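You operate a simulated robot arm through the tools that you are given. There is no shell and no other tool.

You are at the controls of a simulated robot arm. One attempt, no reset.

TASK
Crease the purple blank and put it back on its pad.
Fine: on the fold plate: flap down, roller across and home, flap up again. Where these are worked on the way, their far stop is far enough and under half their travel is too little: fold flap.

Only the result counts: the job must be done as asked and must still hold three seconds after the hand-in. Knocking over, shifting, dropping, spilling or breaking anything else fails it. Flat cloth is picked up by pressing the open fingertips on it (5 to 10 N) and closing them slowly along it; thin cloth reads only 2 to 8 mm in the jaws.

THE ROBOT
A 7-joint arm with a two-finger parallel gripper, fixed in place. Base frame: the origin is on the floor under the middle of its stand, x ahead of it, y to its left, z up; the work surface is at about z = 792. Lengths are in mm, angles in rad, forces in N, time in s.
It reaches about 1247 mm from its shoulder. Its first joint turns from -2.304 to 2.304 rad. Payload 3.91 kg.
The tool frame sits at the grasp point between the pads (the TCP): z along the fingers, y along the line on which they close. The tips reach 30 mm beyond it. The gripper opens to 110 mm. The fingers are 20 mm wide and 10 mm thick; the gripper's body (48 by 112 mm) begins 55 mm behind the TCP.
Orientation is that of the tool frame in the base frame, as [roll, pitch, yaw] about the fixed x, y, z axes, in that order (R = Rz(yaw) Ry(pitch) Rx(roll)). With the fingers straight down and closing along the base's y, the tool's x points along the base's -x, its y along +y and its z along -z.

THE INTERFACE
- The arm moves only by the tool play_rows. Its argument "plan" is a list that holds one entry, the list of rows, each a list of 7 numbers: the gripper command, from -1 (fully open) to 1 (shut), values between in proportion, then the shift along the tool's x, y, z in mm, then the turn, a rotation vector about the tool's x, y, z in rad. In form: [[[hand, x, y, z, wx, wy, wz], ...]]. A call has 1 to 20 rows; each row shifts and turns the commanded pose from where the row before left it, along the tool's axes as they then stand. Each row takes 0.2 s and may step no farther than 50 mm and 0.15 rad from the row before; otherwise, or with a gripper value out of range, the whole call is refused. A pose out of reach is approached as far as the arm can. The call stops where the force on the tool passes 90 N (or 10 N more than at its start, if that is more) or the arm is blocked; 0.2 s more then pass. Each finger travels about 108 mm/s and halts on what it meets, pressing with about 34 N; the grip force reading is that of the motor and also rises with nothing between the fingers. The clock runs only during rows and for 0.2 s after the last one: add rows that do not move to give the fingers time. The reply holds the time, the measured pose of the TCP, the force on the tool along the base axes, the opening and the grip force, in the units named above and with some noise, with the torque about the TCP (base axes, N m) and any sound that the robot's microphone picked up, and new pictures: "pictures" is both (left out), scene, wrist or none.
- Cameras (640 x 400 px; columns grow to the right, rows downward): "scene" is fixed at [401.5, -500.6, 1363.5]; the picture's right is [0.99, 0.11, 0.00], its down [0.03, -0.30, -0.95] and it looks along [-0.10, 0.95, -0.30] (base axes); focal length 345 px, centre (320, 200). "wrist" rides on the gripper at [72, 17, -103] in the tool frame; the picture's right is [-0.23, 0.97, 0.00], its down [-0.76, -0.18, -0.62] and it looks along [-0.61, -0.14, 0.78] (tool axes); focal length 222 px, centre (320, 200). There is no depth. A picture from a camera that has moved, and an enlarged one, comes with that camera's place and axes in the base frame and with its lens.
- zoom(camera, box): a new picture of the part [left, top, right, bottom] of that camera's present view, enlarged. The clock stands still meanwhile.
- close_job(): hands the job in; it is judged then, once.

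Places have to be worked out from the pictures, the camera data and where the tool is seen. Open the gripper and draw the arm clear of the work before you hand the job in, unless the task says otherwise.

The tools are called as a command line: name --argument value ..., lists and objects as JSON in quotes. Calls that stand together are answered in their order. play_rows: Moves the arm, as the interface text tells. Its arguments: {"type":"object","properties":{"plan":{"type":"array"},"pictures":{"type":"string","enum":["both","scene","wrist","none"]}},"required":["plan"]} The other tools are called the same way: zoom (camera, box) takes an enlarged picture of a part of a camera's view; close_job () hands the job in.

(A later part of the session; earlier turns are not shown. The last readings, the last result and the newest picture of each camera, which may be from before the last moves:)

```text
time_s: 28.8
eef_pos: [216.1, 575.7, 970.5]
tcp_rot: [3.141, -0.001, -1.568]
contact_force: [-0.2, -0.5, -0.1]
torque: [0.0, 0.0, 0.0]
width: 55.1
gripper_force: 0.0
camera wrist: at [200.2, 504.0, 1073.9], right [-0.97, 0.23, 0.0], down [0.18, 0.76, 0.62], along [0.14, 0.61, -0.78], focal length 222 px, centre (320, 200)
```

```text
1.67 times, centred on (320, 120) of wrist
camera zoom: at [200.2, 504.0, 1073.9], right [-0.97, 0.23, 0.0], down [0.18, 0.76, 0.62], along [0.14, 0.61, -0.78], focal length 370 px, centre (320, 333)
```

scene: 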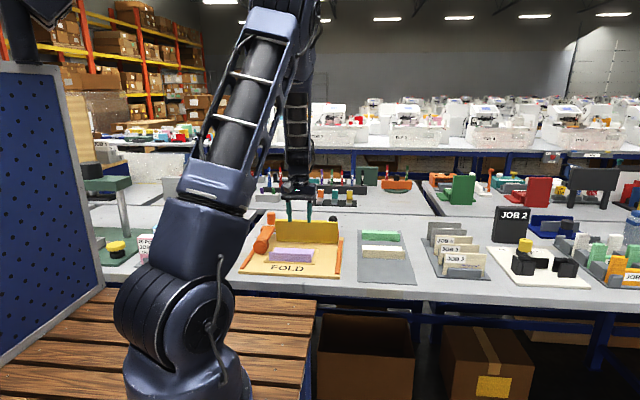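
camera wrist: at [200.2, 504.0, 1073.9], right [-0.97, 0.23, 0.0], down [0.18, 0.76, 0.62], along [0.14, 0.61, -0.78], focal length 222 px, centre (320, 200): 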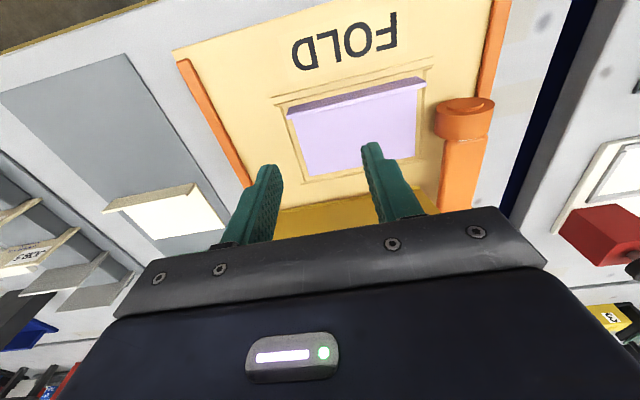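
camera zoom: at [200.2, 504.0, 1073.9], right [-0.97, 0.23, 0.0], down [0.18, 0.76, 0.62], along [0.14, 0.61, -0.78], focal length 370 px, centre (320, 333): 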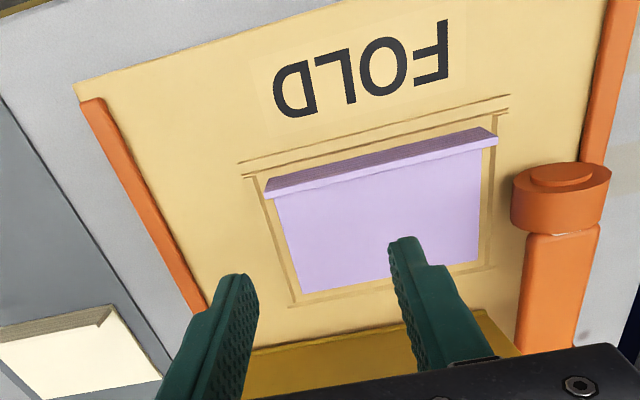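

The blank sits squarely inside the frame. I now move to hover above the black ball knob for a close look.

play_rows --plan '[[[0, -40, -26, 0, 0, 0, 0], [0, -40, -26, 0, 0, 0, 0], [0, -40, -26, 0, 0, 0, 0], [0, -39, -24, 0, 0, 0, 0], [0, 0, 0, 0, 0, 0, 0]]]'

zoom --camera "wrist" --box '[180, 0, 480, 230]'

zoom --camera "scene" --box '[270, 170, 370, 270]'

```text
time_s: 30.0
eef_pos: [317.9, 734.9, 972.4]
tcp_rot: [-3.139, -0.001, -1.57]
contact_force: [-0.6, -0.3, -0.2]
torque: [-0.03, 0.03, 0.01]
width: 55.2
gripper_force: 0.0
camera wrist: at [301.9, 663.1, 1075.8], right [-0.97, 0.23, 0.0], down [0.18, 0.76, 0.62], along [0.14, 0.61, -0.78], focal length 222 px, centre (320, 200)
```

scene: 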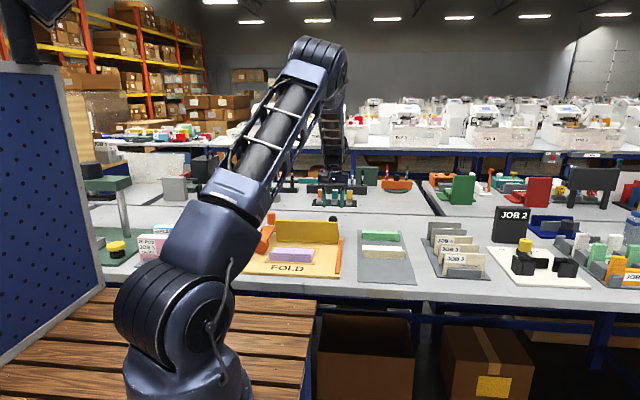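
wrist: 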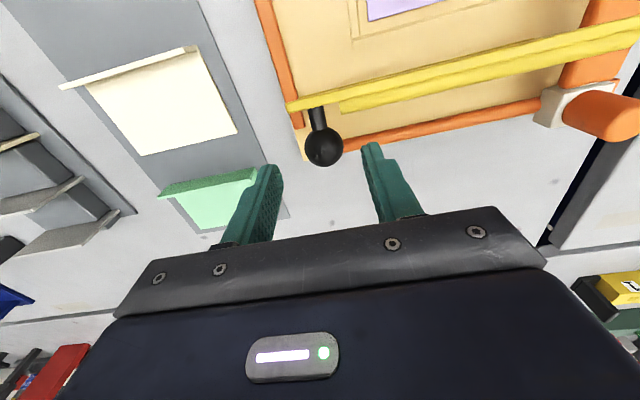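

```text
1.74 times, centred on (330, 115) of wrist
camera zoom: at [301.9, 663.1, 1075.8], right [-0.97, 0.23, 0.0], down [0.18, 0.76, 0.62], along [0.14, 0.61, -0.78], focal length 386 px, centre (303, 348)
```

zoom: 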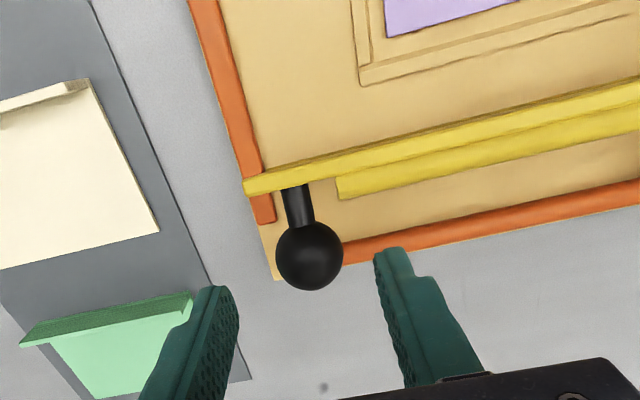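

```text
4.00 times, centred on (320, 220) of scene
camera zoom: at [401.5, -500.6, 1363.5], right [0.99, 0.11, 0.0], down [0.03, -0.3, -0.95], along [-0.1, 0.95, -0.3], focal length 1379 px, centre (320, 120)
```

zoom: 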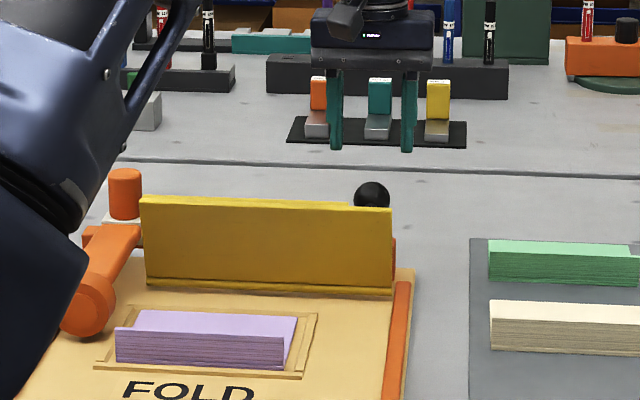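

The ball's centre works out to (318.7, 749, 891.5), diameter 35 mm. I centre over it and lower so the tips reach 15 mm below its centre.

play_rows --plan '[[[0, -14, 0, 0, 0, 0, 0], [0, 0, 0, 20, 0, 0, 0], [0, 0, 0, 20, 0, 0, 0], [0, 0, 0, 12, 0, 0, 0], [0, 0, 0, 12, 0, 0, 0], [0, 0, 0, 0, 0, 0, 0]]]' --pictures "none"

zoom --camera "wrist" --box '[180, 0, 480, 230]'

zoom --camera "scene" --box '[270, 170, 370, 270]'

```text
time_s: 31.4
eef_pos: [320.2, 748.1, 906.8]
tcp_rot: [3.141, 0.0, -1.571]
contact_force: [0.2, -0.5, -0.1]
torque: [-0.04, 0.01, 0.0]
width: 55.6
gripper_force: 0.0
```

```text
1.74 times, centred on (330, 115) of wrist
camera zoom: at [302.8, 677.4, 1009.7], right [-0.97, 0.23, 0.0], down [0.18, 0.76, 0.62], along [0.14, 0.61, -0.78], focal length 386 px, centre (303, 348)
```

zoom: 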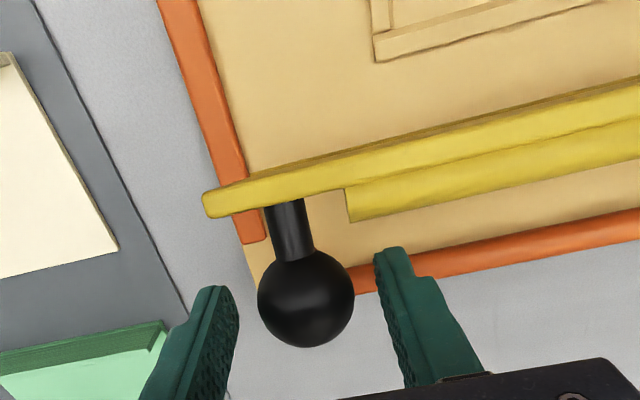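

```text
4.00 times, centred on (320, 220) of scene
camera zoom: at [401.5, -500.6, 1363.5], right [0.99, 0.11, 0.0], down [0.03, -0.3, -0.95], along [-0.1, 0.95, -0.3], focal length 1379 px, centre (320, 120)
```

zoom: 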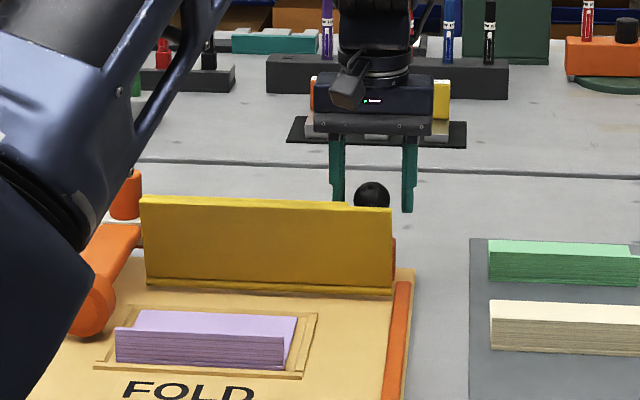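

The ball is centred between the jaws. I close on it gently.

play_rows --plan '[[[0.1, 0, 0, 0, 0, 0, 0], [0.2, 0, 0, 0, 0, 0, 0], [0.28, 0, 0, 0, 0, 0, 0], [0.34, 0, 0, 0, 0, 0, 0], [0.4, 0, 0, 0, 0, 0, 0], [0.5, 0, 0, 0, 0, 0, 0], [0.7, 0, 0, 0, 0, 0, 0], [0.7, 0, 0, 0, 0, 0, 0]]]' --pictures "none"

zoom --camera "wrist" --box '[180, 0, 480, 230]'

```text
time_s: 33.2
eef_pos: [317.0, 749.6, 906.3]
tcp_rot: [-3.141, 0.0, -1.572]
contact_force: [-13.4, -1.5, -0.6]
torque: [-0.06, 0.31, 0.01]
width: 35.1
gripper_force: 45.2
```

```text
1.74 times, centred on (330, 115) of wrist
camera zoom: at [301.9, 677.4, 1009.7], right [-0.97, 0.23, 0.0], down [0.18, 0.76, 0.62], along [0.14, 0.61, -0.78], focal length 386 px, centre (303, 348)
```

zoom: 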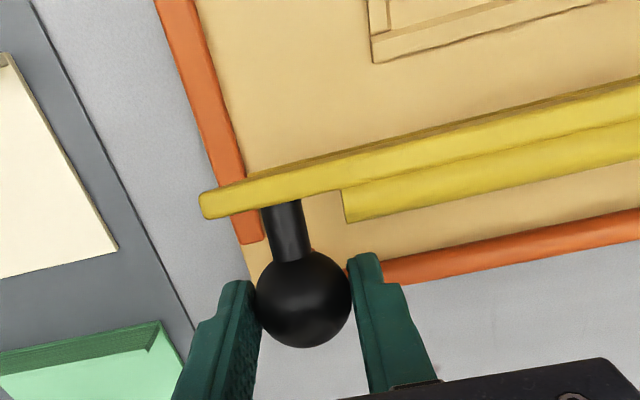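

Gripped at 35 mm, with a 13 N side load in −x; I shift 1 mm that way to relieve it and start the arc with three small rows.

play_rows --plan '[[[0.7, 0, 1.2, 0, 0, 0, 0], [0.7, 0, 0, 0, 0, 0, 0]]]' --pictures "none"

play_rows --plan '[[[0.7, 4.08, 0, -0.73, 0, 0, 0], [0.7, 4.12, 0, -0.56, 0, 0, 0], [0.7, 4.14, 0, -0.38, 0, 0, 0], [0.7, 0, 0, 0, 0, 0, 0]]]' --pictures "wrist"

```text
time_s: 33.8
eef_pos: [318.3, 749.5, 906.9]
tcp_rot: [-3.141, 0.001, -1.572]
contact_force: [-7.6, -3.2, -2.2]
torque: [-0.17, 0.08, 0.08]
width: 35.0
gripper_force: 44.5
```

```text
time_s: 34.8
eef_pos: [317.5, 737.3, 909.4]
tcp_rot: [3.142, 0.002, -1.575]
contact_force: [3.1, 15.5, 2.8]
torque: [1.52, -0.02, 0.0]
width: 35.3
gripper_force: 45.1
camera wrist: at [301.6, 665.2, 1012.4], right [-0.97, 0.23, 0.0], down [0.18, 0.76, 0.62], along [0.14, 0.61, -0.78], focal length 222 px, centre (320, 200)
```

wrist: 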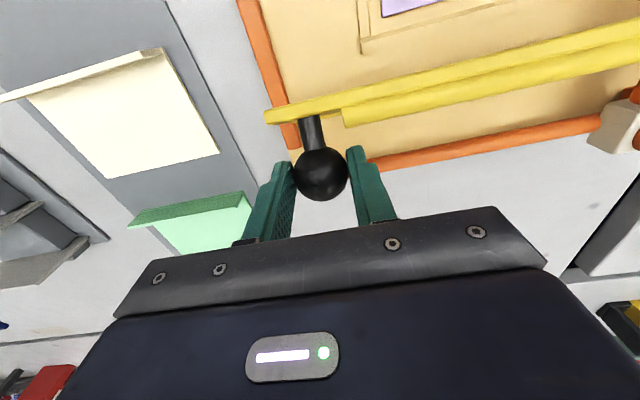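

The flap follows with ~15 N of resistance. I continue the arc in short stretches, watching force and torque.

play_rows --plan '[[[0.7, 4.16, 0, -0.2, 0, 0, 0], [0.7, 4.16, 0, -0.02, 0, 0, 0], [0.7, 4.16, 0, 0.17, 0, 0, 0], [0.7, 4.15, 0, 0.34, 0, 0, 0], [0.7, 0, 0, 0, 0, 0, 0]]]' --pictures "none"

zoom --camera "wrist" --box '[180, 0, 480, 230]'

zoom --camera "scene" --box '[270, 170, 370, 270]'

```text
time_s: 36.0
eef_pos: [318.4, 718.6, 907.9]
tcp_rot: [3.141, 0.0, -1.572]
contact_force: [7.0, 8.2, 16.7]
torque: [0.98, -0.18, -0.05]
width: 35.3
gripper_force: 45.1
```

```text
1.74 times, centred on (330, 115) of wrist
camera zoom: at [301.6, 647.7, 1010.9], right [-0.97, 0.23, 0.0], down [0.18, 0.76, 0.62], along [0.14, 0.61, -0.78], focal length 386 px, centre (303, 348)
```

zoom: 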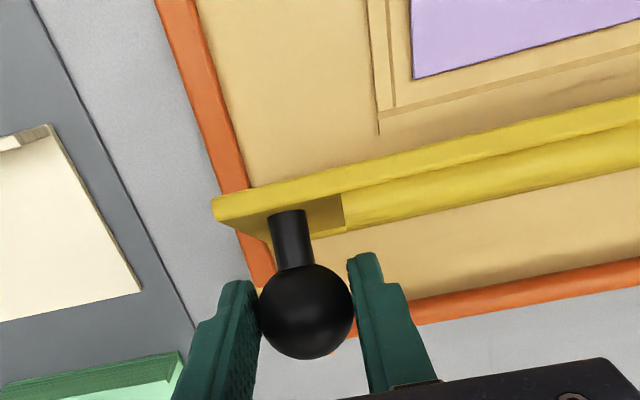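

```text
4.00 times, centred on (320, 220) of scene
camera zoom: at [401.5, -500.6, 1363.5], right [0.99, 0.11, 0.0], down [0.03, -0.3, -0.95], along [-0.1, 0.95, -0.3], focal length 1379 px, centre (320, 120)
```

zoom: 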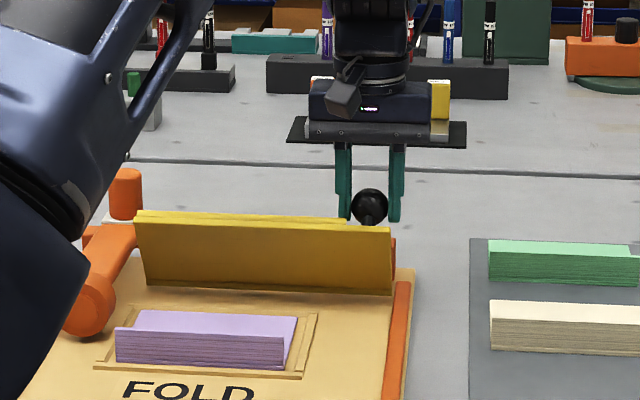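

The ball pushes upward on the hand (17 N), so the hinge lies a little further toward −y than assumed (≈720). I raise 2 mm and continue with a corrected arc.

play_rows --plan '[[[0.7, 0, -0.6, -2, 0, 0, 0], [0.7, 4.27, 0, 0.18, 0, 0, 0], [0.7, 4.26, 0, 0.37, 0, 0, 0], [0.7, 4.24, 0, 0.56, 0, 0, 0], [0.7, 0, 0, 0, 0, 0, 0]]]' --pictures "none"

zoom --camera "wrist" --box '[180, 0, 480, 230]'

```text
time_s: 37.2
eef_pos: [318.4, 706.5, 908.8]
tcp_rot: [3.141, -0.002, -1.571]
contact_force: [12.9, 13.6, -16.9]
torque: [1.23, -0.17, -0.03]
width: 35.1
gripper_force: 44.7
```

```text
1.74 times, centred on (330, 115) of wrist
camera zoom: at [301.7, 635.5, 1011.1], right [-0.97, 0.23, 0.0], down [0.18, 0.76, 0.62], along [0.14, 0.61, -0.78], focal length 386 px, centre (303, 348)
```

zoom: 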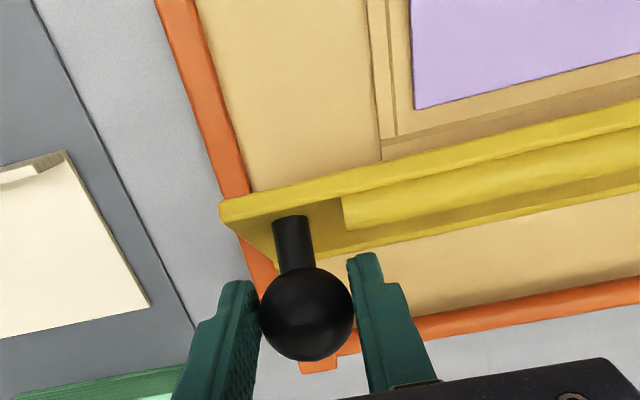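

Now it's slightly high (−17 N). I drop 1.2 mm and go on, checking each stretch.

play_rows --plan '[[[0.7, 2, 0, 1.2, 0, 0, 0], [0.7, 4.2, 0, 0.8, 0, 0, 0], [0.7, 4.2, 0, 1.0, 0, 0, 0], [0.7, 4.1, 0, 1.2, 0, 0, 0], [0.7, 0, 0, 0, 0, 0, 0]]]' --pictures "none"

zoom --camera "wrist" --box '[180, 0, 480, 230]'

zoom --camera "scene" --box '[270, 170, 370, 270]'

```text
time_s: 38.4
eef_pos: [317.3, 693.2, 904.9]
tcp_rot: [-3.141, 0.001, -1.572]
contact_force: [5.5, 11.8, 9.2]
torque: [1.59, -0.18, -0.06]
width: 35.3
gripper_force: 45.0
```

```text
1.74 times, centred on (330, 115) of wrist
camera zoom: at [301.7, 620.8, 1008.7], right [-0.97, 0.23, 0.0], down [0.18, 0.76, 0.62], along [0.14, 0.61, -0.78], focal length 386 px, centre (303, 348)
```

zoom: 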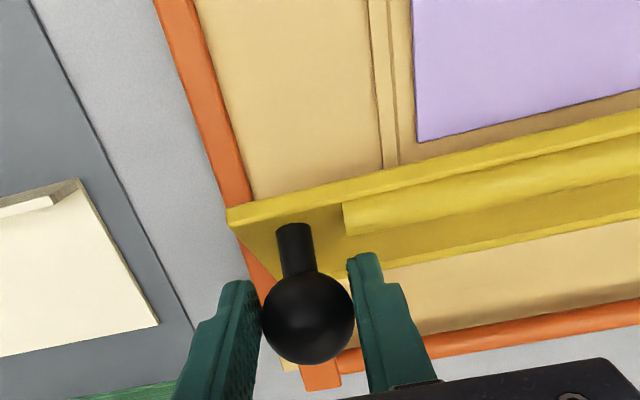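

```text
4.00 times, centred on (320, 220) of scene
camera zoom: at [401.5, -500.6, 1363.5], right [0.99, 0.11, 0.0], down [0.03, -0.3, -0.95], along [-0.1, 0.95, -0.3], focal length 1379 px, centre (320, 120)
```

zoom: 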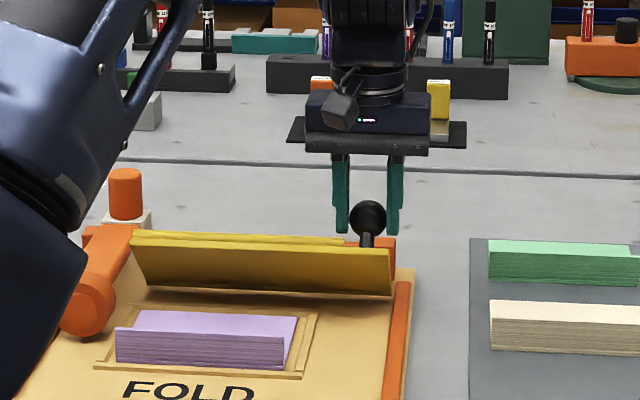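

About half-way down (≈45°), forces modest. Next stretch of the arc, now descending more steeply.

play_rows --plan '[[[0.7, 4.84, 0, 1.2, 0, 0, 0], [0.7, 4.75, 0, 1.8, 0, 0, 0], [0.7, 4.66, 0, 2.07, 0, 0, 0], [0.7, 4.54, 0, 2.31, 0, 0, 0], [0.7, 0, 0, 0, 0, 0, 0]]]' --pictures "none"

zoom --camera "wrist" --box '[180, 0, 480, 230]'

zoom --camera "scene" --box '[270, 170, 370, 270]'

```text
time_s: 39.6
eef_pos: [317.5, 673.3, 898.2]
tcp_rot: [-3.14, 0.0, -1.57]
contact_force: [7.5, 9.6, 0.6]
torque: [1.04, -0.17, -0.05]
width: 34.7
gripper_force: 45.0
```

```text
1.74 times, centred on (330, 115) of wrist
camera zoom: at [301.6, 601.2, 1000.2], right [-0.97, 0.23, 0.0], down [0.18, 0.76, 0.62], along [0.14, 0.61, -0.78], focal length 386 px, centre (303, 348)
```

zoom: 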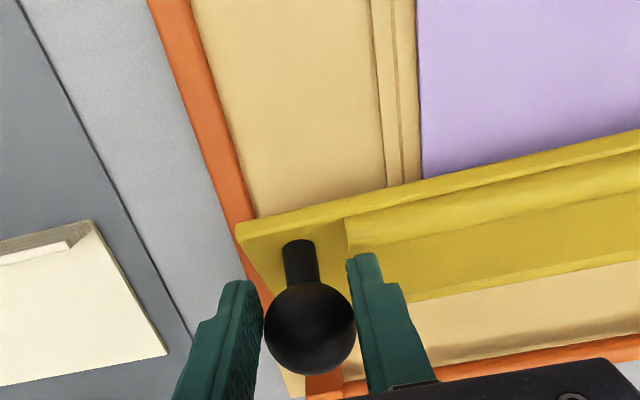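

```text
4.00 times, centred on (320, 220) of scene
camera zoom: at [401.5, -500.6, 1363.5], right [0.99, 0.11, 0.0], down [0.03, -0.3, -0.95], along [-0.1, 0.95, -0.3], focal length 1379 px, centre (320, 120)
```

zoom: 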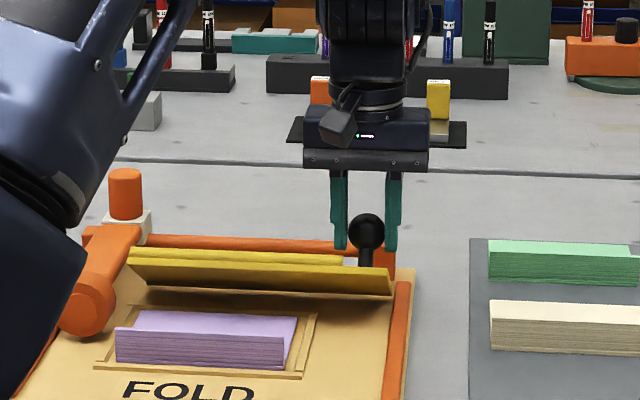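

The ball has crept to the +y edge of the pads (about 10 mm lag). I open just enough to free it and re-centre the hand on it, watching what the flap does on its own.

play_rows --plan '[[[0.5, 0, 0, 0, 0, 0, 0], [0.3, 0, 0, 0, 0, 0, 0], [0.25, 0, 0, 0, 0, 0, 0], [0.25, 0, 0, 0, 0, 0, 0]]]' --pictures "none"

zoom --camera "wrist" --box '[180, 0, 480, 230]'

zoom --camera "scene" --box '[270, 170, 370, 270]'

```text
time_s: 40.6
eef_pos: [316.3, 672.9, 897.7]
tcp_rot: [3.141, 0.001, -1.571]
contact_force: [-0.3, 0.2, -0.1]
torque: [-0.02, 0.0, 0.0]
width: 41.3
gripper_force: 0.0
```

```text
1.74 times, centred on (330, 115) of wrist
camera zoom: at [301.1, 601.3, 1000.5], right [-0.97, 0.23, 0.0], down [0.18, 0.76, 0.62], along [0.14, 0.61, -0.78], focal length 386 px, centre (303, 348)
```

zoom: 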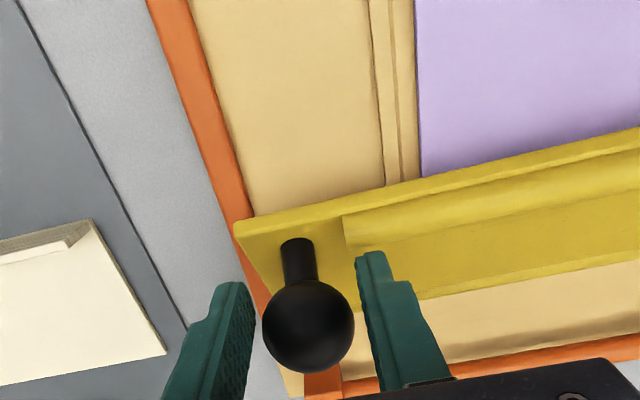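

```text
4.00 times, centred on (320, 220) of scene
camera zoom: at [401.5, -500.6, 1363.5], right [0.99, 0.11, 0.0], down [0.03, -0.3, -0.95], along [-0.1, 0.95, -0.3], focal length 1379 px, centre (320, 120)
```

zoom: 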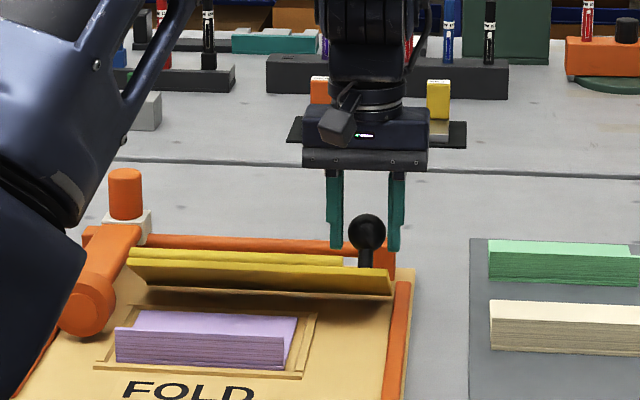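

The flap stays where it is left (friction hinge), so re-gripping is safe. I re-centre 10 mm in +y, grip again and continue the arc.

play_rows --plan '[[[0.25, -10.5, -0.4, 0, 0, 0, 0], [0.25, 0, 0, 0, 0, 0, 0], [0.33, 0, 0, 0, 0, 0, 0], [0.4, 0, 0, 0, 0, 0, 0], [0.5, 0, 0, 0, 0, 0, 0], [0.7, 0, 0, 0, 0, 0, 0], [0.7, 0, 0, 0, 0, 0, 0]]]' --pictures "none"

zoom --camera "wrist" --box '[180, 0, 480, 230]'

```text
time_s: 42.2
eef_pos: [318.3, 685.1, 898.1]
tcp_rot: [-3.14, 0.0, -1.572]
contact_force: [4.2, 0.9, 2.9]
torque: [0.27, -0.07, -0.02]
width: 35.3
gripper_force: 45.0
```

```text
1.74 times, centred on (330, 115) of wrist
camera zoom: at [301.7, 612.2, 1000.8], right [-0.97, 0.23, 0.0], down [0.18, 0.76, 0.62], along [0.14, 0.61, -0.78], focal length 386 px, centre (303, 348)
```

zoom: 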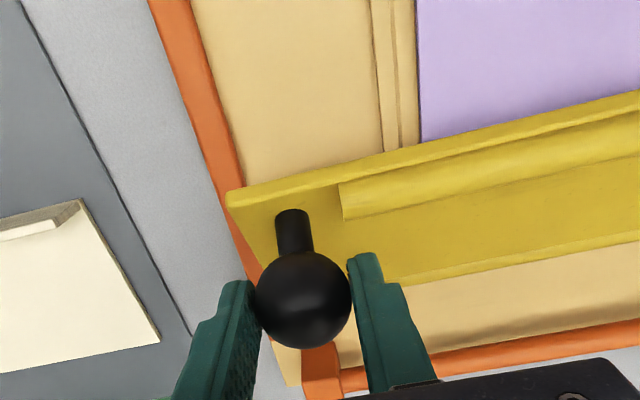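

Re-centred: the ball is at about (684.5, 882), which fits a hinge at (730, 798) and radius 95. I follow that arc for the next stretch.

play_rows --plan '[[[0.7, 3.61, 0, 2.07, 0, 0, 0], [0.7, 3.53, 0, 2.22, 0, 0, 0], [0.7, 3.41, 0, 2.37, 0, 0, 0], [0.7, 3.32, 0, 2.52, 0, 0, 0], [0.7, 3.2, 0, 2.66, 0, 0, 0], [0.7, 3.08, 0, 2.8, 0, 0, 0], [0.7, 0, 0, 0, 0, 0, 0]]]' --pictures "none"

zoom --camera "wrist" --box '[180, 0, 480, 230]'

zoom --camera "scene" --box '[270, 190, 370, 270]'

```text
time_s: 43.8
eef_pos: [318.2, 664.9, 882.7]
tcp_rot: [3.14, -0.001, -1.57]
contact_force: [4.2, 15.9, 1.9]
torque: [1.48, -0.09, -0.04]
width: 35.3
gripper_force: 45.7
```

```text
1.74 times, centred on (330, 115) of wrist
camera zoom: at [301.7, 592.3, 985.8], right [-0.97, 0.23, 0.0], down [0.18, 0.76, 0.62], along [0.14, 0.61, -0.78], focal length 386 px, centre (303, 348)
```

zoom: 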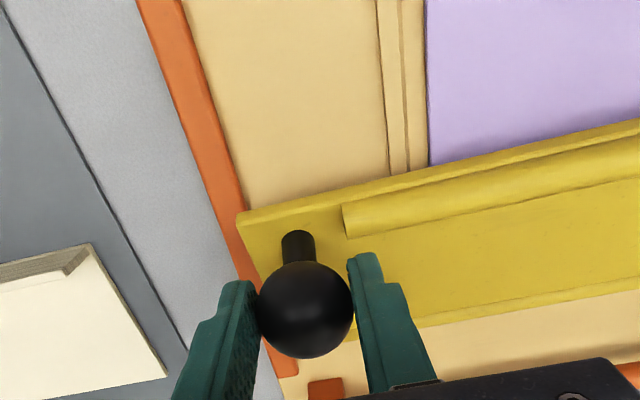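

```text
5.00 times, centred on (320, 230) of scene
camera zoom: at [401.5, -500.6, 1363.5], right [0.99, 0.11, 0.0], down [0.03, -0.3, -0.95], along [-0.1, 0.95, -0.3], focal length 1723 px, centre (320, 50)
```

zoom: 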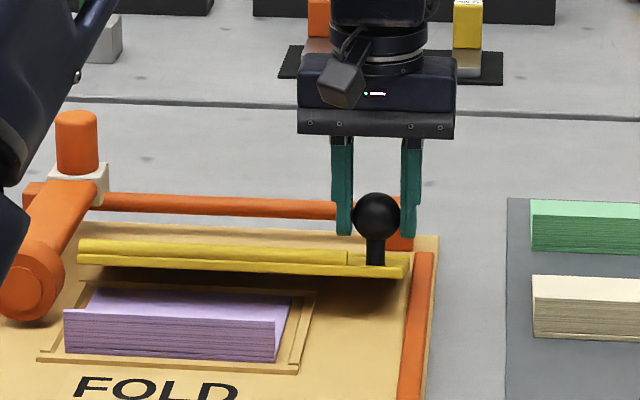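

Good, the flap is about 25° above flat with a few mm lag. I re-centre on the ball and continue down.

play_rows --plan '[[[0.5, 0, 0, 0, 0, 0, 0], [0.25, 0, 0, 0, 0, 0, 0], [0.25, -3.3, -0.3, -2.9, 0, 0, 0], [0.25, 0, 0, 0, 0, 0, 0], [0.4, 0, 0, 0, 0, 0, 0], [0.5, 0, 0, 0, 0, 0, 0], [0.7, 0, 0, 0, 0, 0, 0], [0.7, 3.08, 0, 2.8, 0, 0, 0], [0.7, 2.95, 0, 2.93, 0, 0, 0], [0.7, 2.83, 0, 3.06, 0, 0, 0], [0.7, 2.69, 0, 3.17, 0, 0, 0], [0.7, 2.55, 0, 3.29, 0, 0, 0], [0.7, 0, 0, 0, 0, 0, 0]]]' --pictures "none"

zoom --camera "wrist" --box '[180, 0, 480, 230]'

zoom --camera "scene" --box '[270, 190, 370, 270]'

```text
time_s: 46.6
eef_pos: [317.0, 654.7, 871.9]
tcp_rot: [3.141, 0.001, -1.569]
contact_force: [-16.2, 4.7, 12.5]
torque: [1.39, 0.32, 0.03]
width: 35.5
gripper_force: 45.1
```

```text
1.74 times, centred on (330, 115) of wrist
camera zoom: at [301.8, 582.1, 973.8], right [-0.97, 0.23, 0.0], down [0.18, 0.76, 0.62], along [0.14, 0.61, -0.78], focal length 386 px, centre (303, 348)
```

zoom: 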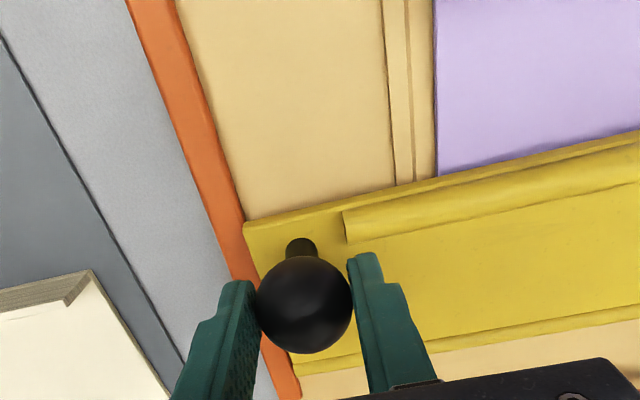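

```text
5.00 times, centred on (320, 230) of scene
camera zoom: at [401.5, -500.6, 1363.5], right [0.99, 0.11, 0.0], down [0.03, -0.3, -0.95], along [-0.1, 0.95, -0.3], focal length 1723 px, centre (320, 50)
```

zoom: 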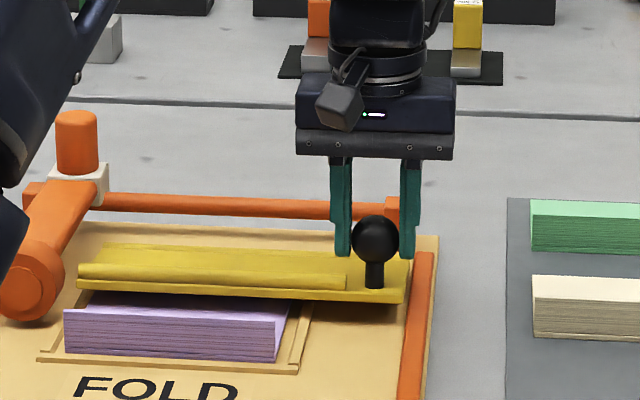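

The flap is about 14° above flat. I relieve the side load and do the last stretch towards its stop.

play_rows --plan '[[[0.7, 2.4, 0.9, 3.4, 0, 0, 0], [0.7, 2.25, 0, 3.5, 0, 0, 0], [0.7, 2.1, 0, 3.6, 0, 0, 0], [0.7, 1.94, 0, 3.68, 0, 0, 0], [0.7, 0, 0, 0, 0, 0, 0]]]' --pictures "none"

zoom --camera "wrist" --box '[180, 0, 480, 230]'

zoom --camera "scene" --box '[270, 190, 370, 270]'

```text
time_s: 47.8
eef_pos: [318.9, 645.0, 858.3]
tcp_rot: [-3.138, 0.003, -1.571]
contact_force: [0.8, 21.6, 31.9]
torque: [0.82, 0.01, 0.02]
width: 35.4
gripper_force: 45.1
```

```text
1.74 times, centred on (330, 115) of wrist
camera zoom: at [301.5, 573.4, 960.6], right [-0.97, 0.23, 0.0], down [0.18, 0.76, 0.63], along [0.14, 0.61, -0.78], focal length 386 px, centre (303, 348)
```

zoom: 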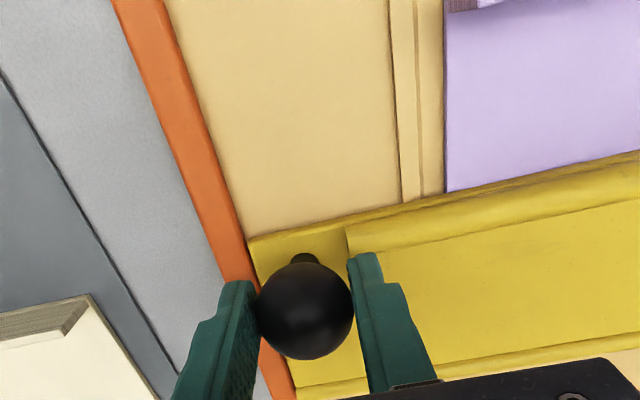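

```text
5.00 times, centred on (320, 230) of scene
camera zoom: at [401.5, -500.6, 1363.5], right [0.99, 0.11, 0.0], down [0.03, -0.3, -0.95], along [-0.1, 0.95, -0.3], focal length 1723 px, centre (320, 50)
```

zoom: 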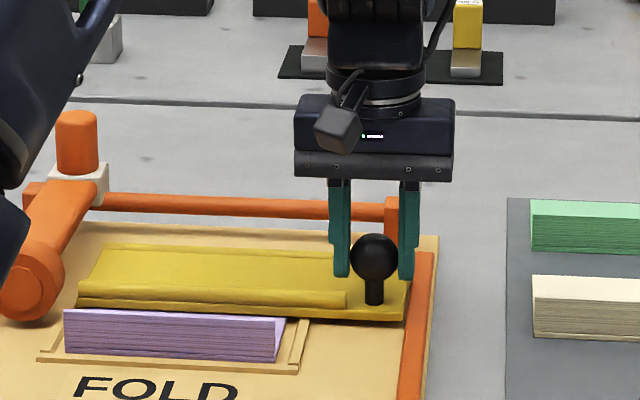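

The reaction has risen to about 32 N upward, so the flap is at or near its stop. I release the ball and lift off to inspect.

play_rows --plan '[[[0.5, 0, 0, 0, 0, 0, 0], [0.25, 0, 0, 0, 0, 0, 0], [0, 0, 0, 0, 0, 0, 0], [0, 0, 0, -15, 0, 0, 0], [0, 0, 0, -25, 0, 0, 0], [0, 0, 0, -25, 0, 0, 0], [0, 0, 0, 0, 0, 0, 0]]]'

zoom --camera "wrist" --box '[180, 0, 480, 230]'

zoom --camera "scene" --box '[270, 220, 370, 280]'

```text
time_s: 49.4
eef_pos: [318.0, 646.5, 920.8]
tcp_rot: [3.14, 0.002, -1.572]
contact_force: [0.0, 1.5, -0.1]
torque: [-0.01, -0.02, -0.03]
width: 55.3
gripper_force: 0.2
camera wrist: at [301.6, 574.8, 1023.8], right [-0.97, 0.23, 0.0], down [0.18, 0.76, 0.62], along [0.14, 0.61, -0.78], focal length 222 px, centre (320, 200)
```

scene: 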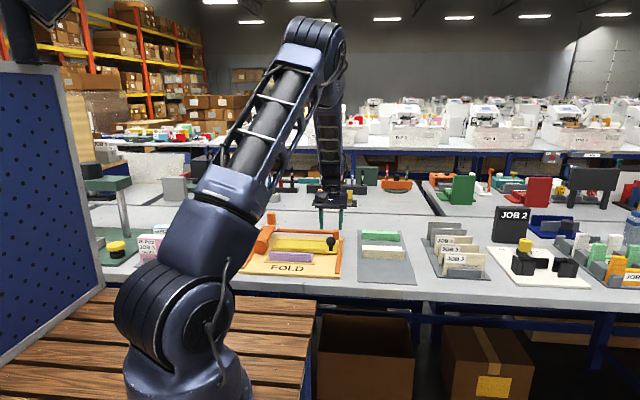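
wrist: 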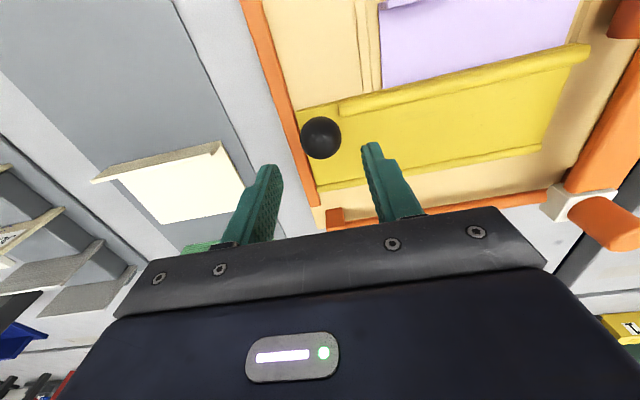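

```text
1.74 times, centred on (330, 115) of wrist
camera zoom: at [301.6, 574.8, 1023.8], right [-0.97, 0.23, 0.0], down [0.18, 0.76, 0.62], along [0.14, 0.61, -0.78], focal length 386 px, centre (303, 348)
```

zoom: 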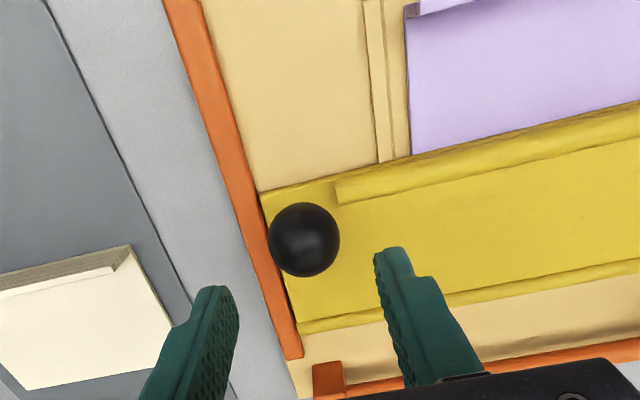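

```text
6.40 times, centred on (320, 250) of scene
camera zoom: at [401.5, -500.6, 1363.5], right [0.99, 0.11, 0.0], down [0.03, -0.3, -0.95], along [-0.1, 0.95, -0.3], focal length 2206 px, centre (320, -120)
```

zoom: 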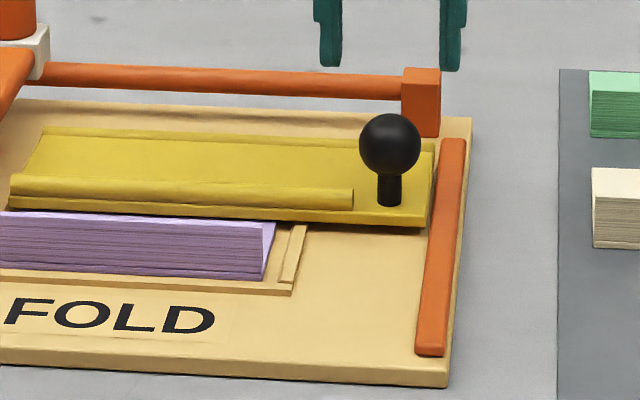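

The flap lies almost flat with the ball upright. To be sure it is at its stop I close the fingers and press on its free edge at about (230, 648).

play_rows --plan '[[[0.5, -3.2, 30, 0, 0, 0, 0], [1, 0, 30, 0, 0, 0, 0], [1, 0, 28.3, 0, 0, 0, 0], [1, 0, 0, 20, 0, 0, 0], [1, 0, 0, 20, 0, 0, 0], [1, 0, 0, 10, 0, 0, 0], [1, 0, 0, 0, 0, 0, 0]]]' --pictures "none"

zoom --camera "scene" --box '[250, 210, 350, 280]'

zoom --camera "wrist" --box '[180, 0, 480, 230]'

```text
time_s: 51.0
eef_pos: [229.7, 648.9, 870.2]
tcp_rot: [-3.141, -0.001, -1.571]
contact_force: [-0.8, -0.3, -0.6]
torque: [-0.04, 0.04, 0.0]
width: 0.0
gripper_force: 34.3
```

```text
5.71 times, centred on (300, 245) of scene
camera zoom: at [401.5, -500.6, 1363.5], right [0.99, 0.11, 0.0], down [0.03, -0.3, -0.95], along [-0.1, 0.95, -0.3], focal length 1970 px, centre (434, -57)
```

zoom: 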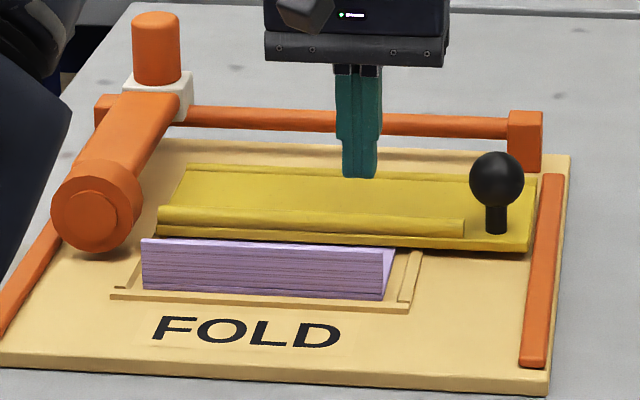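

```text
1.74 times, centred on (330, 115) of wrist
camera zoom: at [213.8, 577.2, 973.3], right [-0.97, 0.23, 0.0], down [0.18, 0.76, 0.62], along [0.14, 0.61, -0.78], focal length 386 px, centre (303, 348)
```

zoom: 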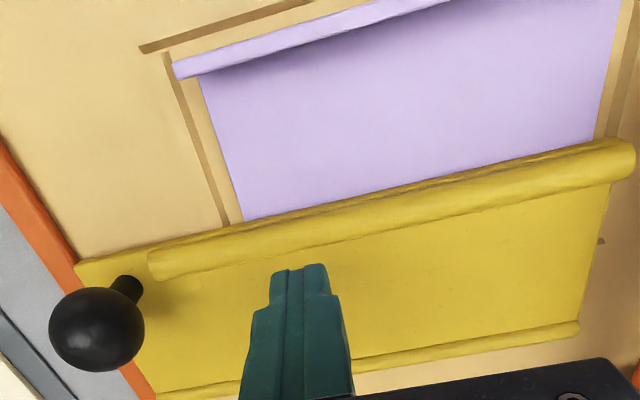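

Fingertips are over the flap near its stiffening bar. I lower stepwise until contact and press.

play_rows --plan '[[[1, 0, 0, 6, 0, 0, 0], [1, 0, 0, 6, 0, 0, 0], [1, 0, 0, 4, 0, 0, 0], [1, 0, 0, 0, 0, 0, 0]]]' --pictures "none"

play_rows --plan '[[[1, 0, 0, 3, 0, 0, 0], [1, 0, 0, 0, 0, 0, 0]]]' --pictures "none"

```text
time_s: 52.0
eef_pos: [227.5, 648.6, 854.6]
tcp_rot: [3.141, 0.0, -1.57]
contact_force: [0.2, 0.0, 0.7]
torque: [-0.02, -0.01, 0.01]
width: 0.0
gripper_force: 34.4
```

```text
time_s: 52.6
eef_pos: [229.4, 649.0, 851.8]
tcp_rot: [3.142, -0.001, -1.572]
contact_force: [-0.1, -0.3, 0.0]
torque: [-0.02, 0.02, -0.03]
width: 0.0
gripper_force: 34.2
```

No contact yet at tip height ≈822. I continue.

play_rows --plan '[[[1, 0, 0, 3, 0, 0, 0], [1, 0, 0, 0, 0, 0, 0]]]' --pictures "none"

play_rows --plan '[[[1, 0, 0, 2, 0, 0, 0], [1, 0, 0, 0, 0, 0, 0]]]' --pictures "none"

zoom --camera "scene" --box '[250, 210, 350, 280]'

zoom --camera "wrist" --box '[180, 0, 480, 230]'

```text
time_s: 53.2
eef_pos: [229.3, 648.3, 848.8]
tcp_rot: [-3.141, 0.0, -1.572]
contact_force: [0.2, -0.2, -0.1]
torque: [0.0, 0.01, 0.04]
width: 0.2
gripper_force: 34.0
```

```text
time_s: 53.8
eef_pos: [228.6, 648.7, 847.0]
tcp_rot: [3.141, -0.002, -1.571]
contact_force: [-0.2, 0.2, 0.3]
torque: [-0.01, 0.0, -0.01]
width: 0.0
gripper_force: 34.1
```

```text
5.71 times, centred on (300, 245) of scene
camera zoom: at [401.5, -500.6, 1363.5], right [0.99, 0.11, 0.0], down [0.03, -0.3, -0.95], along [-0.1, 0.95, -0.3], focal length 1970 px, centre (434, -57)
```

zoom: 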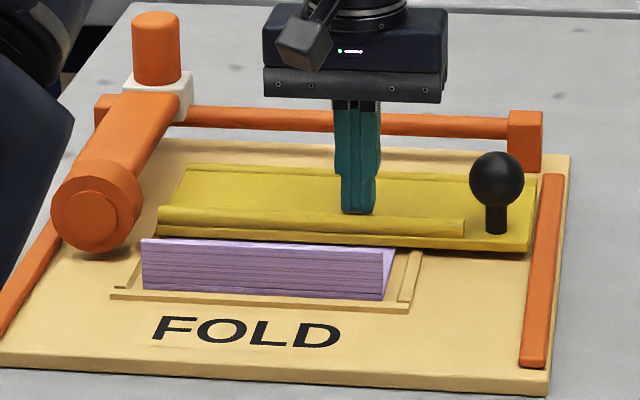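

```text
1.74 times, centred on (330, 115) of wrist
camera zoom: at [212.8, 576.0, 949.9], right [-0.97, 0.23, 0.0], down [0.18, 0.76, 0.62], along [0.14, 0.61, -0.78], focal length 386 px, centre (303, 348)
```

zoom: 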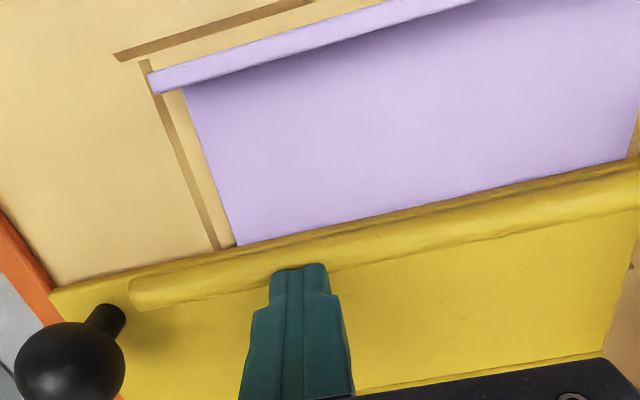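

Still free at tip ≈817 mm; I go on in 2 mm steps.

play_rows --plan '[[[1, 0, 0, 2, 0, 0, 0], [1, 0, 0, 0, 0, 0, 0]]]' --pictures "none"

play_rows --plan '[[[1, 0, 0, 2, 0, 0, 0], [1, 0, 0, 0, 0, 0, 0]]]' --pictures "none"

play_rows --plan '[[[1, 0, 0, 2, 0, 0, 0], [1, 0, 0, 0, 0, 0, 0]]]' --pictures "none"

```text
time_s: 54.4
eef_pos: [229.7, 648.1, 844.9]
tcp_rot: [-3.14, -0.001, -1.569]
contact_force: [-0.5, -0.2, -0.7]
torque: [-0.01, 0.03, 0.0]
width: 0.0
gripper_force: 34.2
```

```text
time_s: 55.0
eef_pos: [229.1, 647.3, 841.7]
tcp_rot: [3.14, 0.003, -1.568]
contact_force: [1.4, -1.0, -0.3]
torque: [0.01, 0.0, 0.0]
width: 0.1
gripper_force: 33.8
```

```text
time_s: 55.6
eef_pos: [229.1, 648.2, 840.3]
tcp_rot: [-3.142, 0.001, -1.569]
contact_force: [0.7, -0.2, -0.5]
torque: [-0.01, 0.01, 0.03]
width: 0.0
gripper_force: 34.5
```

zoom --camera "scene" --box '[270, 220, 340, 270]'

zoom --camera "wrist" --box '[180, 0, 480, 230]'

```text
8.00 times, centred on (305, 245) of scene
camera zoom: at [401.5, -500.6, 1363.5], right [0.99, 0.11, 0.0], down [0.03, -0.3, -0.95], along [-0.1, 0.95, -0.3], focal length 2758 px, centre (440, -160)
```

zoom: 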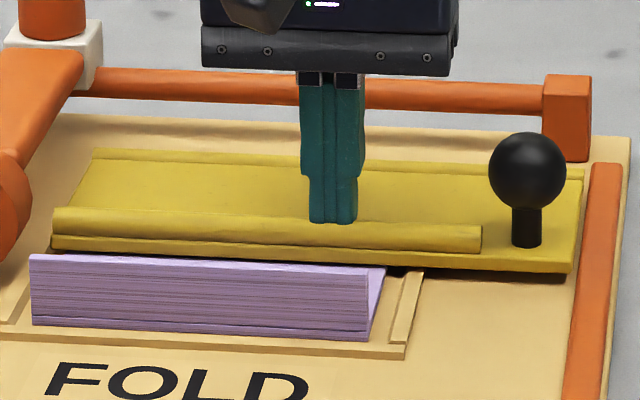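

```text
1.74 times, centred on (330, 115) of wrist
camera zoom: at [212.7, 576.0, 944.3], right [-0.97, 0.23, 0.0], down [0.18, 0.76, 0.62], along [0.14, 0.61, -0.78], focal length 386 px, centre (303, 348)
```

zoom: 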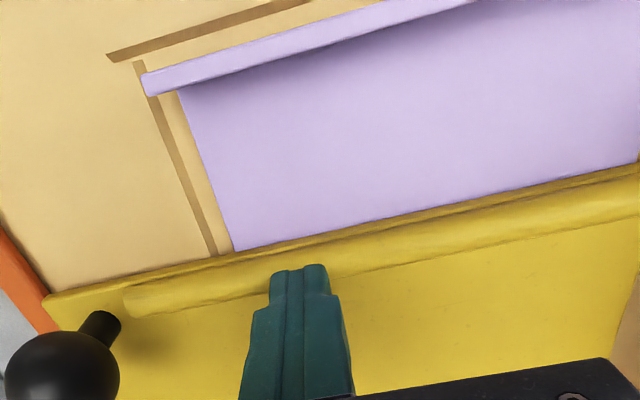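

play_rows --plan '[[[1, 0, 0, 2, 0, 0, 0], [1, 0, 0, 0, 0, 0, 0]]]' --pictures "none"

play_rows --plan '[[[1, 0, 0, 1.5, 0, 0, 0], [1, 0, 0, 0, 0, 0, 0]]]' --pictures "none"

play_rows --plan '[[[1, 0, 0, 1.5, 0, 0, 0], [1, 0, 0, 0, 0, 0, 0]]]' --pictures "none"

```text
time_s: 56.2
eef_pos: [228.7, 647.0, 840.1]
tcp_rot: [-3.141, -0.001, -1.571]
contact_force: [1.0, -0.8, 0.0]
torque: [-0.01, 0.0, -0.03]
width: 0.0
gripper_force: 34.5
```

```text
time_s: 56.8
eef_pos: [228.3, 648.0, 837.6]
tcp_rot: [-3.14, 0.0, -1.57]
contact_force: [-0.4, 0.3, 0.1]
torque: [-0.01, 0.03, -0.02]
width: 0.0
gripper_force: 33.8
```

```text
time_s: 57.4
eef_pos: [229.9, 648.1, 835.4]
tcp_rot: [3.141, -0.001, -1.57]
contact_force: [0.0, -4.7, 9.7]
torque: [-0.06, 0.04, -0.02]
width: 0.0
gripper_force: 34.7
```

Contact at tip ≈806 mm (9.7 N). I press further in 1 mm steps to see whether the flap yields or is on its stop.

play_rows --plan '[[[1, 0, 0, 1, 0, 0, 0], [1, 0, 0, 0, 0, 0, 0]]]' --pictures "none"

play_rows --plan '[[[1, 0, 0, 1, 0, 0, 0], [1, 0, 0, 0, 0, 0, 0]]]' --pictures "none"

play_rows --plan '[[[1, 0, 0, 1, 0, 0, 0], [1, 0, 0, 0, 0, 0, 0]]]' --pictures "none"

```text
time_s: 58.0
eef_pos: [228.5, 647.4, 835.9]
tcp_rot: [-3.14, 0.001, -1.571]
contact_force: [-4.9, -10.8, 35.4]
torque: [-0.16, 0.12, -0.15]
width: 0.1
gripper_force: 33.9
```

```text
time_s: 58.6
eef_pos: [229.5, 648.3, 835.7]
tcp_rot: [3.141, 0.004, -1.571]
contact_force: [-4.0, -13.9, 62.6]
torque: [0.01, 0.12, 0.14]
width: 0.0
gripper_force: 33.9
```

```text
time_s: 59.2
eef_pos: [228.9, 647.6, 835.4]
tcp_rot: [-3.14, 0.005, -1.572]
contact_force: [-7.2, -12.9, 78.6]
torque: [0.17, 0.23, 0.04]
width: 0.1
gripper_force: 33.9
```

The flap is hard on its stop (78 N without movement). I lift off, and move over towards the roller's orange handle, opening the jaws.

play_rows --plan '[[[1, 0, 0, -3, 0, 0, 0], [1, 0, 0, -20, 0, 0, 0], [1, 0, 0, -30, 0, 0, 0], [0.5, 0, 0, -40, 0, 0, 0], [0, 0, 0, -35, 0, 0, 0], [0, -25, 40, 0, 0, 0, 0], [0, -25, 40, 0, 0, 0, 0], [0, -25, 40, 0, 0, 0, 0], [0, -27, 42, 0, 0, 0, 0], [0, 0, 0, 0, 0, 0, 0]]]'

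zoom --camera "wrist" --box '[180, 0, 480, 230]'

zoom --camera "scene" --box '[230, 190, 350, 270]'

```text
time_s: 61.4
eef_pos: [68.7, 750.5, 961.4]
tcp_rot: [-3.14, 0.001, -1.57]
contact_force: [1.3, -1.0, -0.5]
torque: [-0.02, 0.01, 0.0]
width: 54.9
gripper_force: 0.0
camera wrist: at [51.6, 678.8, 1064.8], right [-0.97, 0.23, 0.0], down [0.18, 0.76, 0.62], along [0.14, 0.61, -0.78], focal length 222 px, centre (320, 200)
```

scene: 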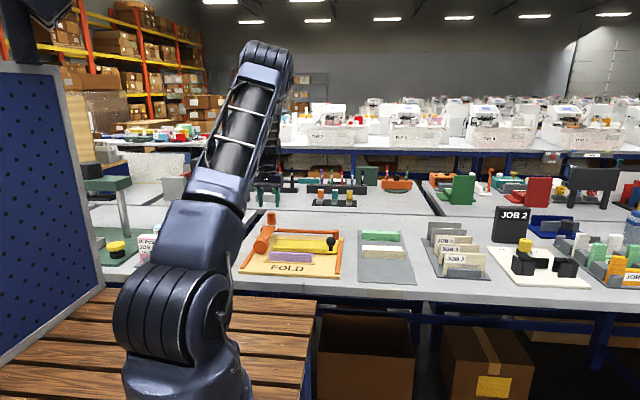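
wrist: 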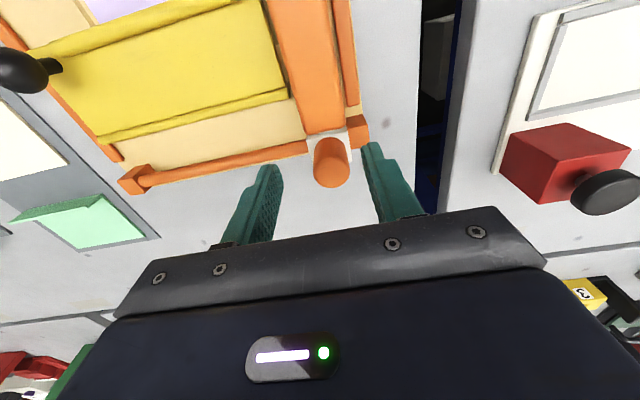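

```text
1.74 times, centred on (330, 115) of wrist
camera zoom: at [51.6, 678.8, 1064.8], right [-0.97, 0.23, 0.0], down [0.18, 0.76, 0.62], along [0.14, 0.61, -0.78], focal length 386 px, centre (303, 348)
```

zoom: 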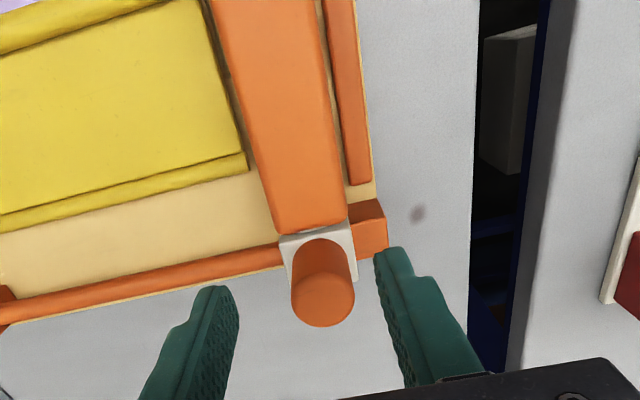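

```text
5.00 times, centred on (290, 230) of scene
camera zoom: at [401.5, -500.6, 1363.5], right [0.99, 0.11, 0.0], down [0.03, -0.3, -0.95], along [-0.1, 0.95, -0.3], focal length 1723 px, centre (470, 50)
```

zoom: 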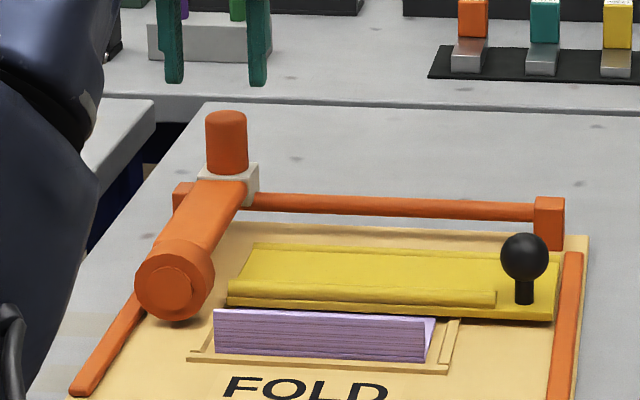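

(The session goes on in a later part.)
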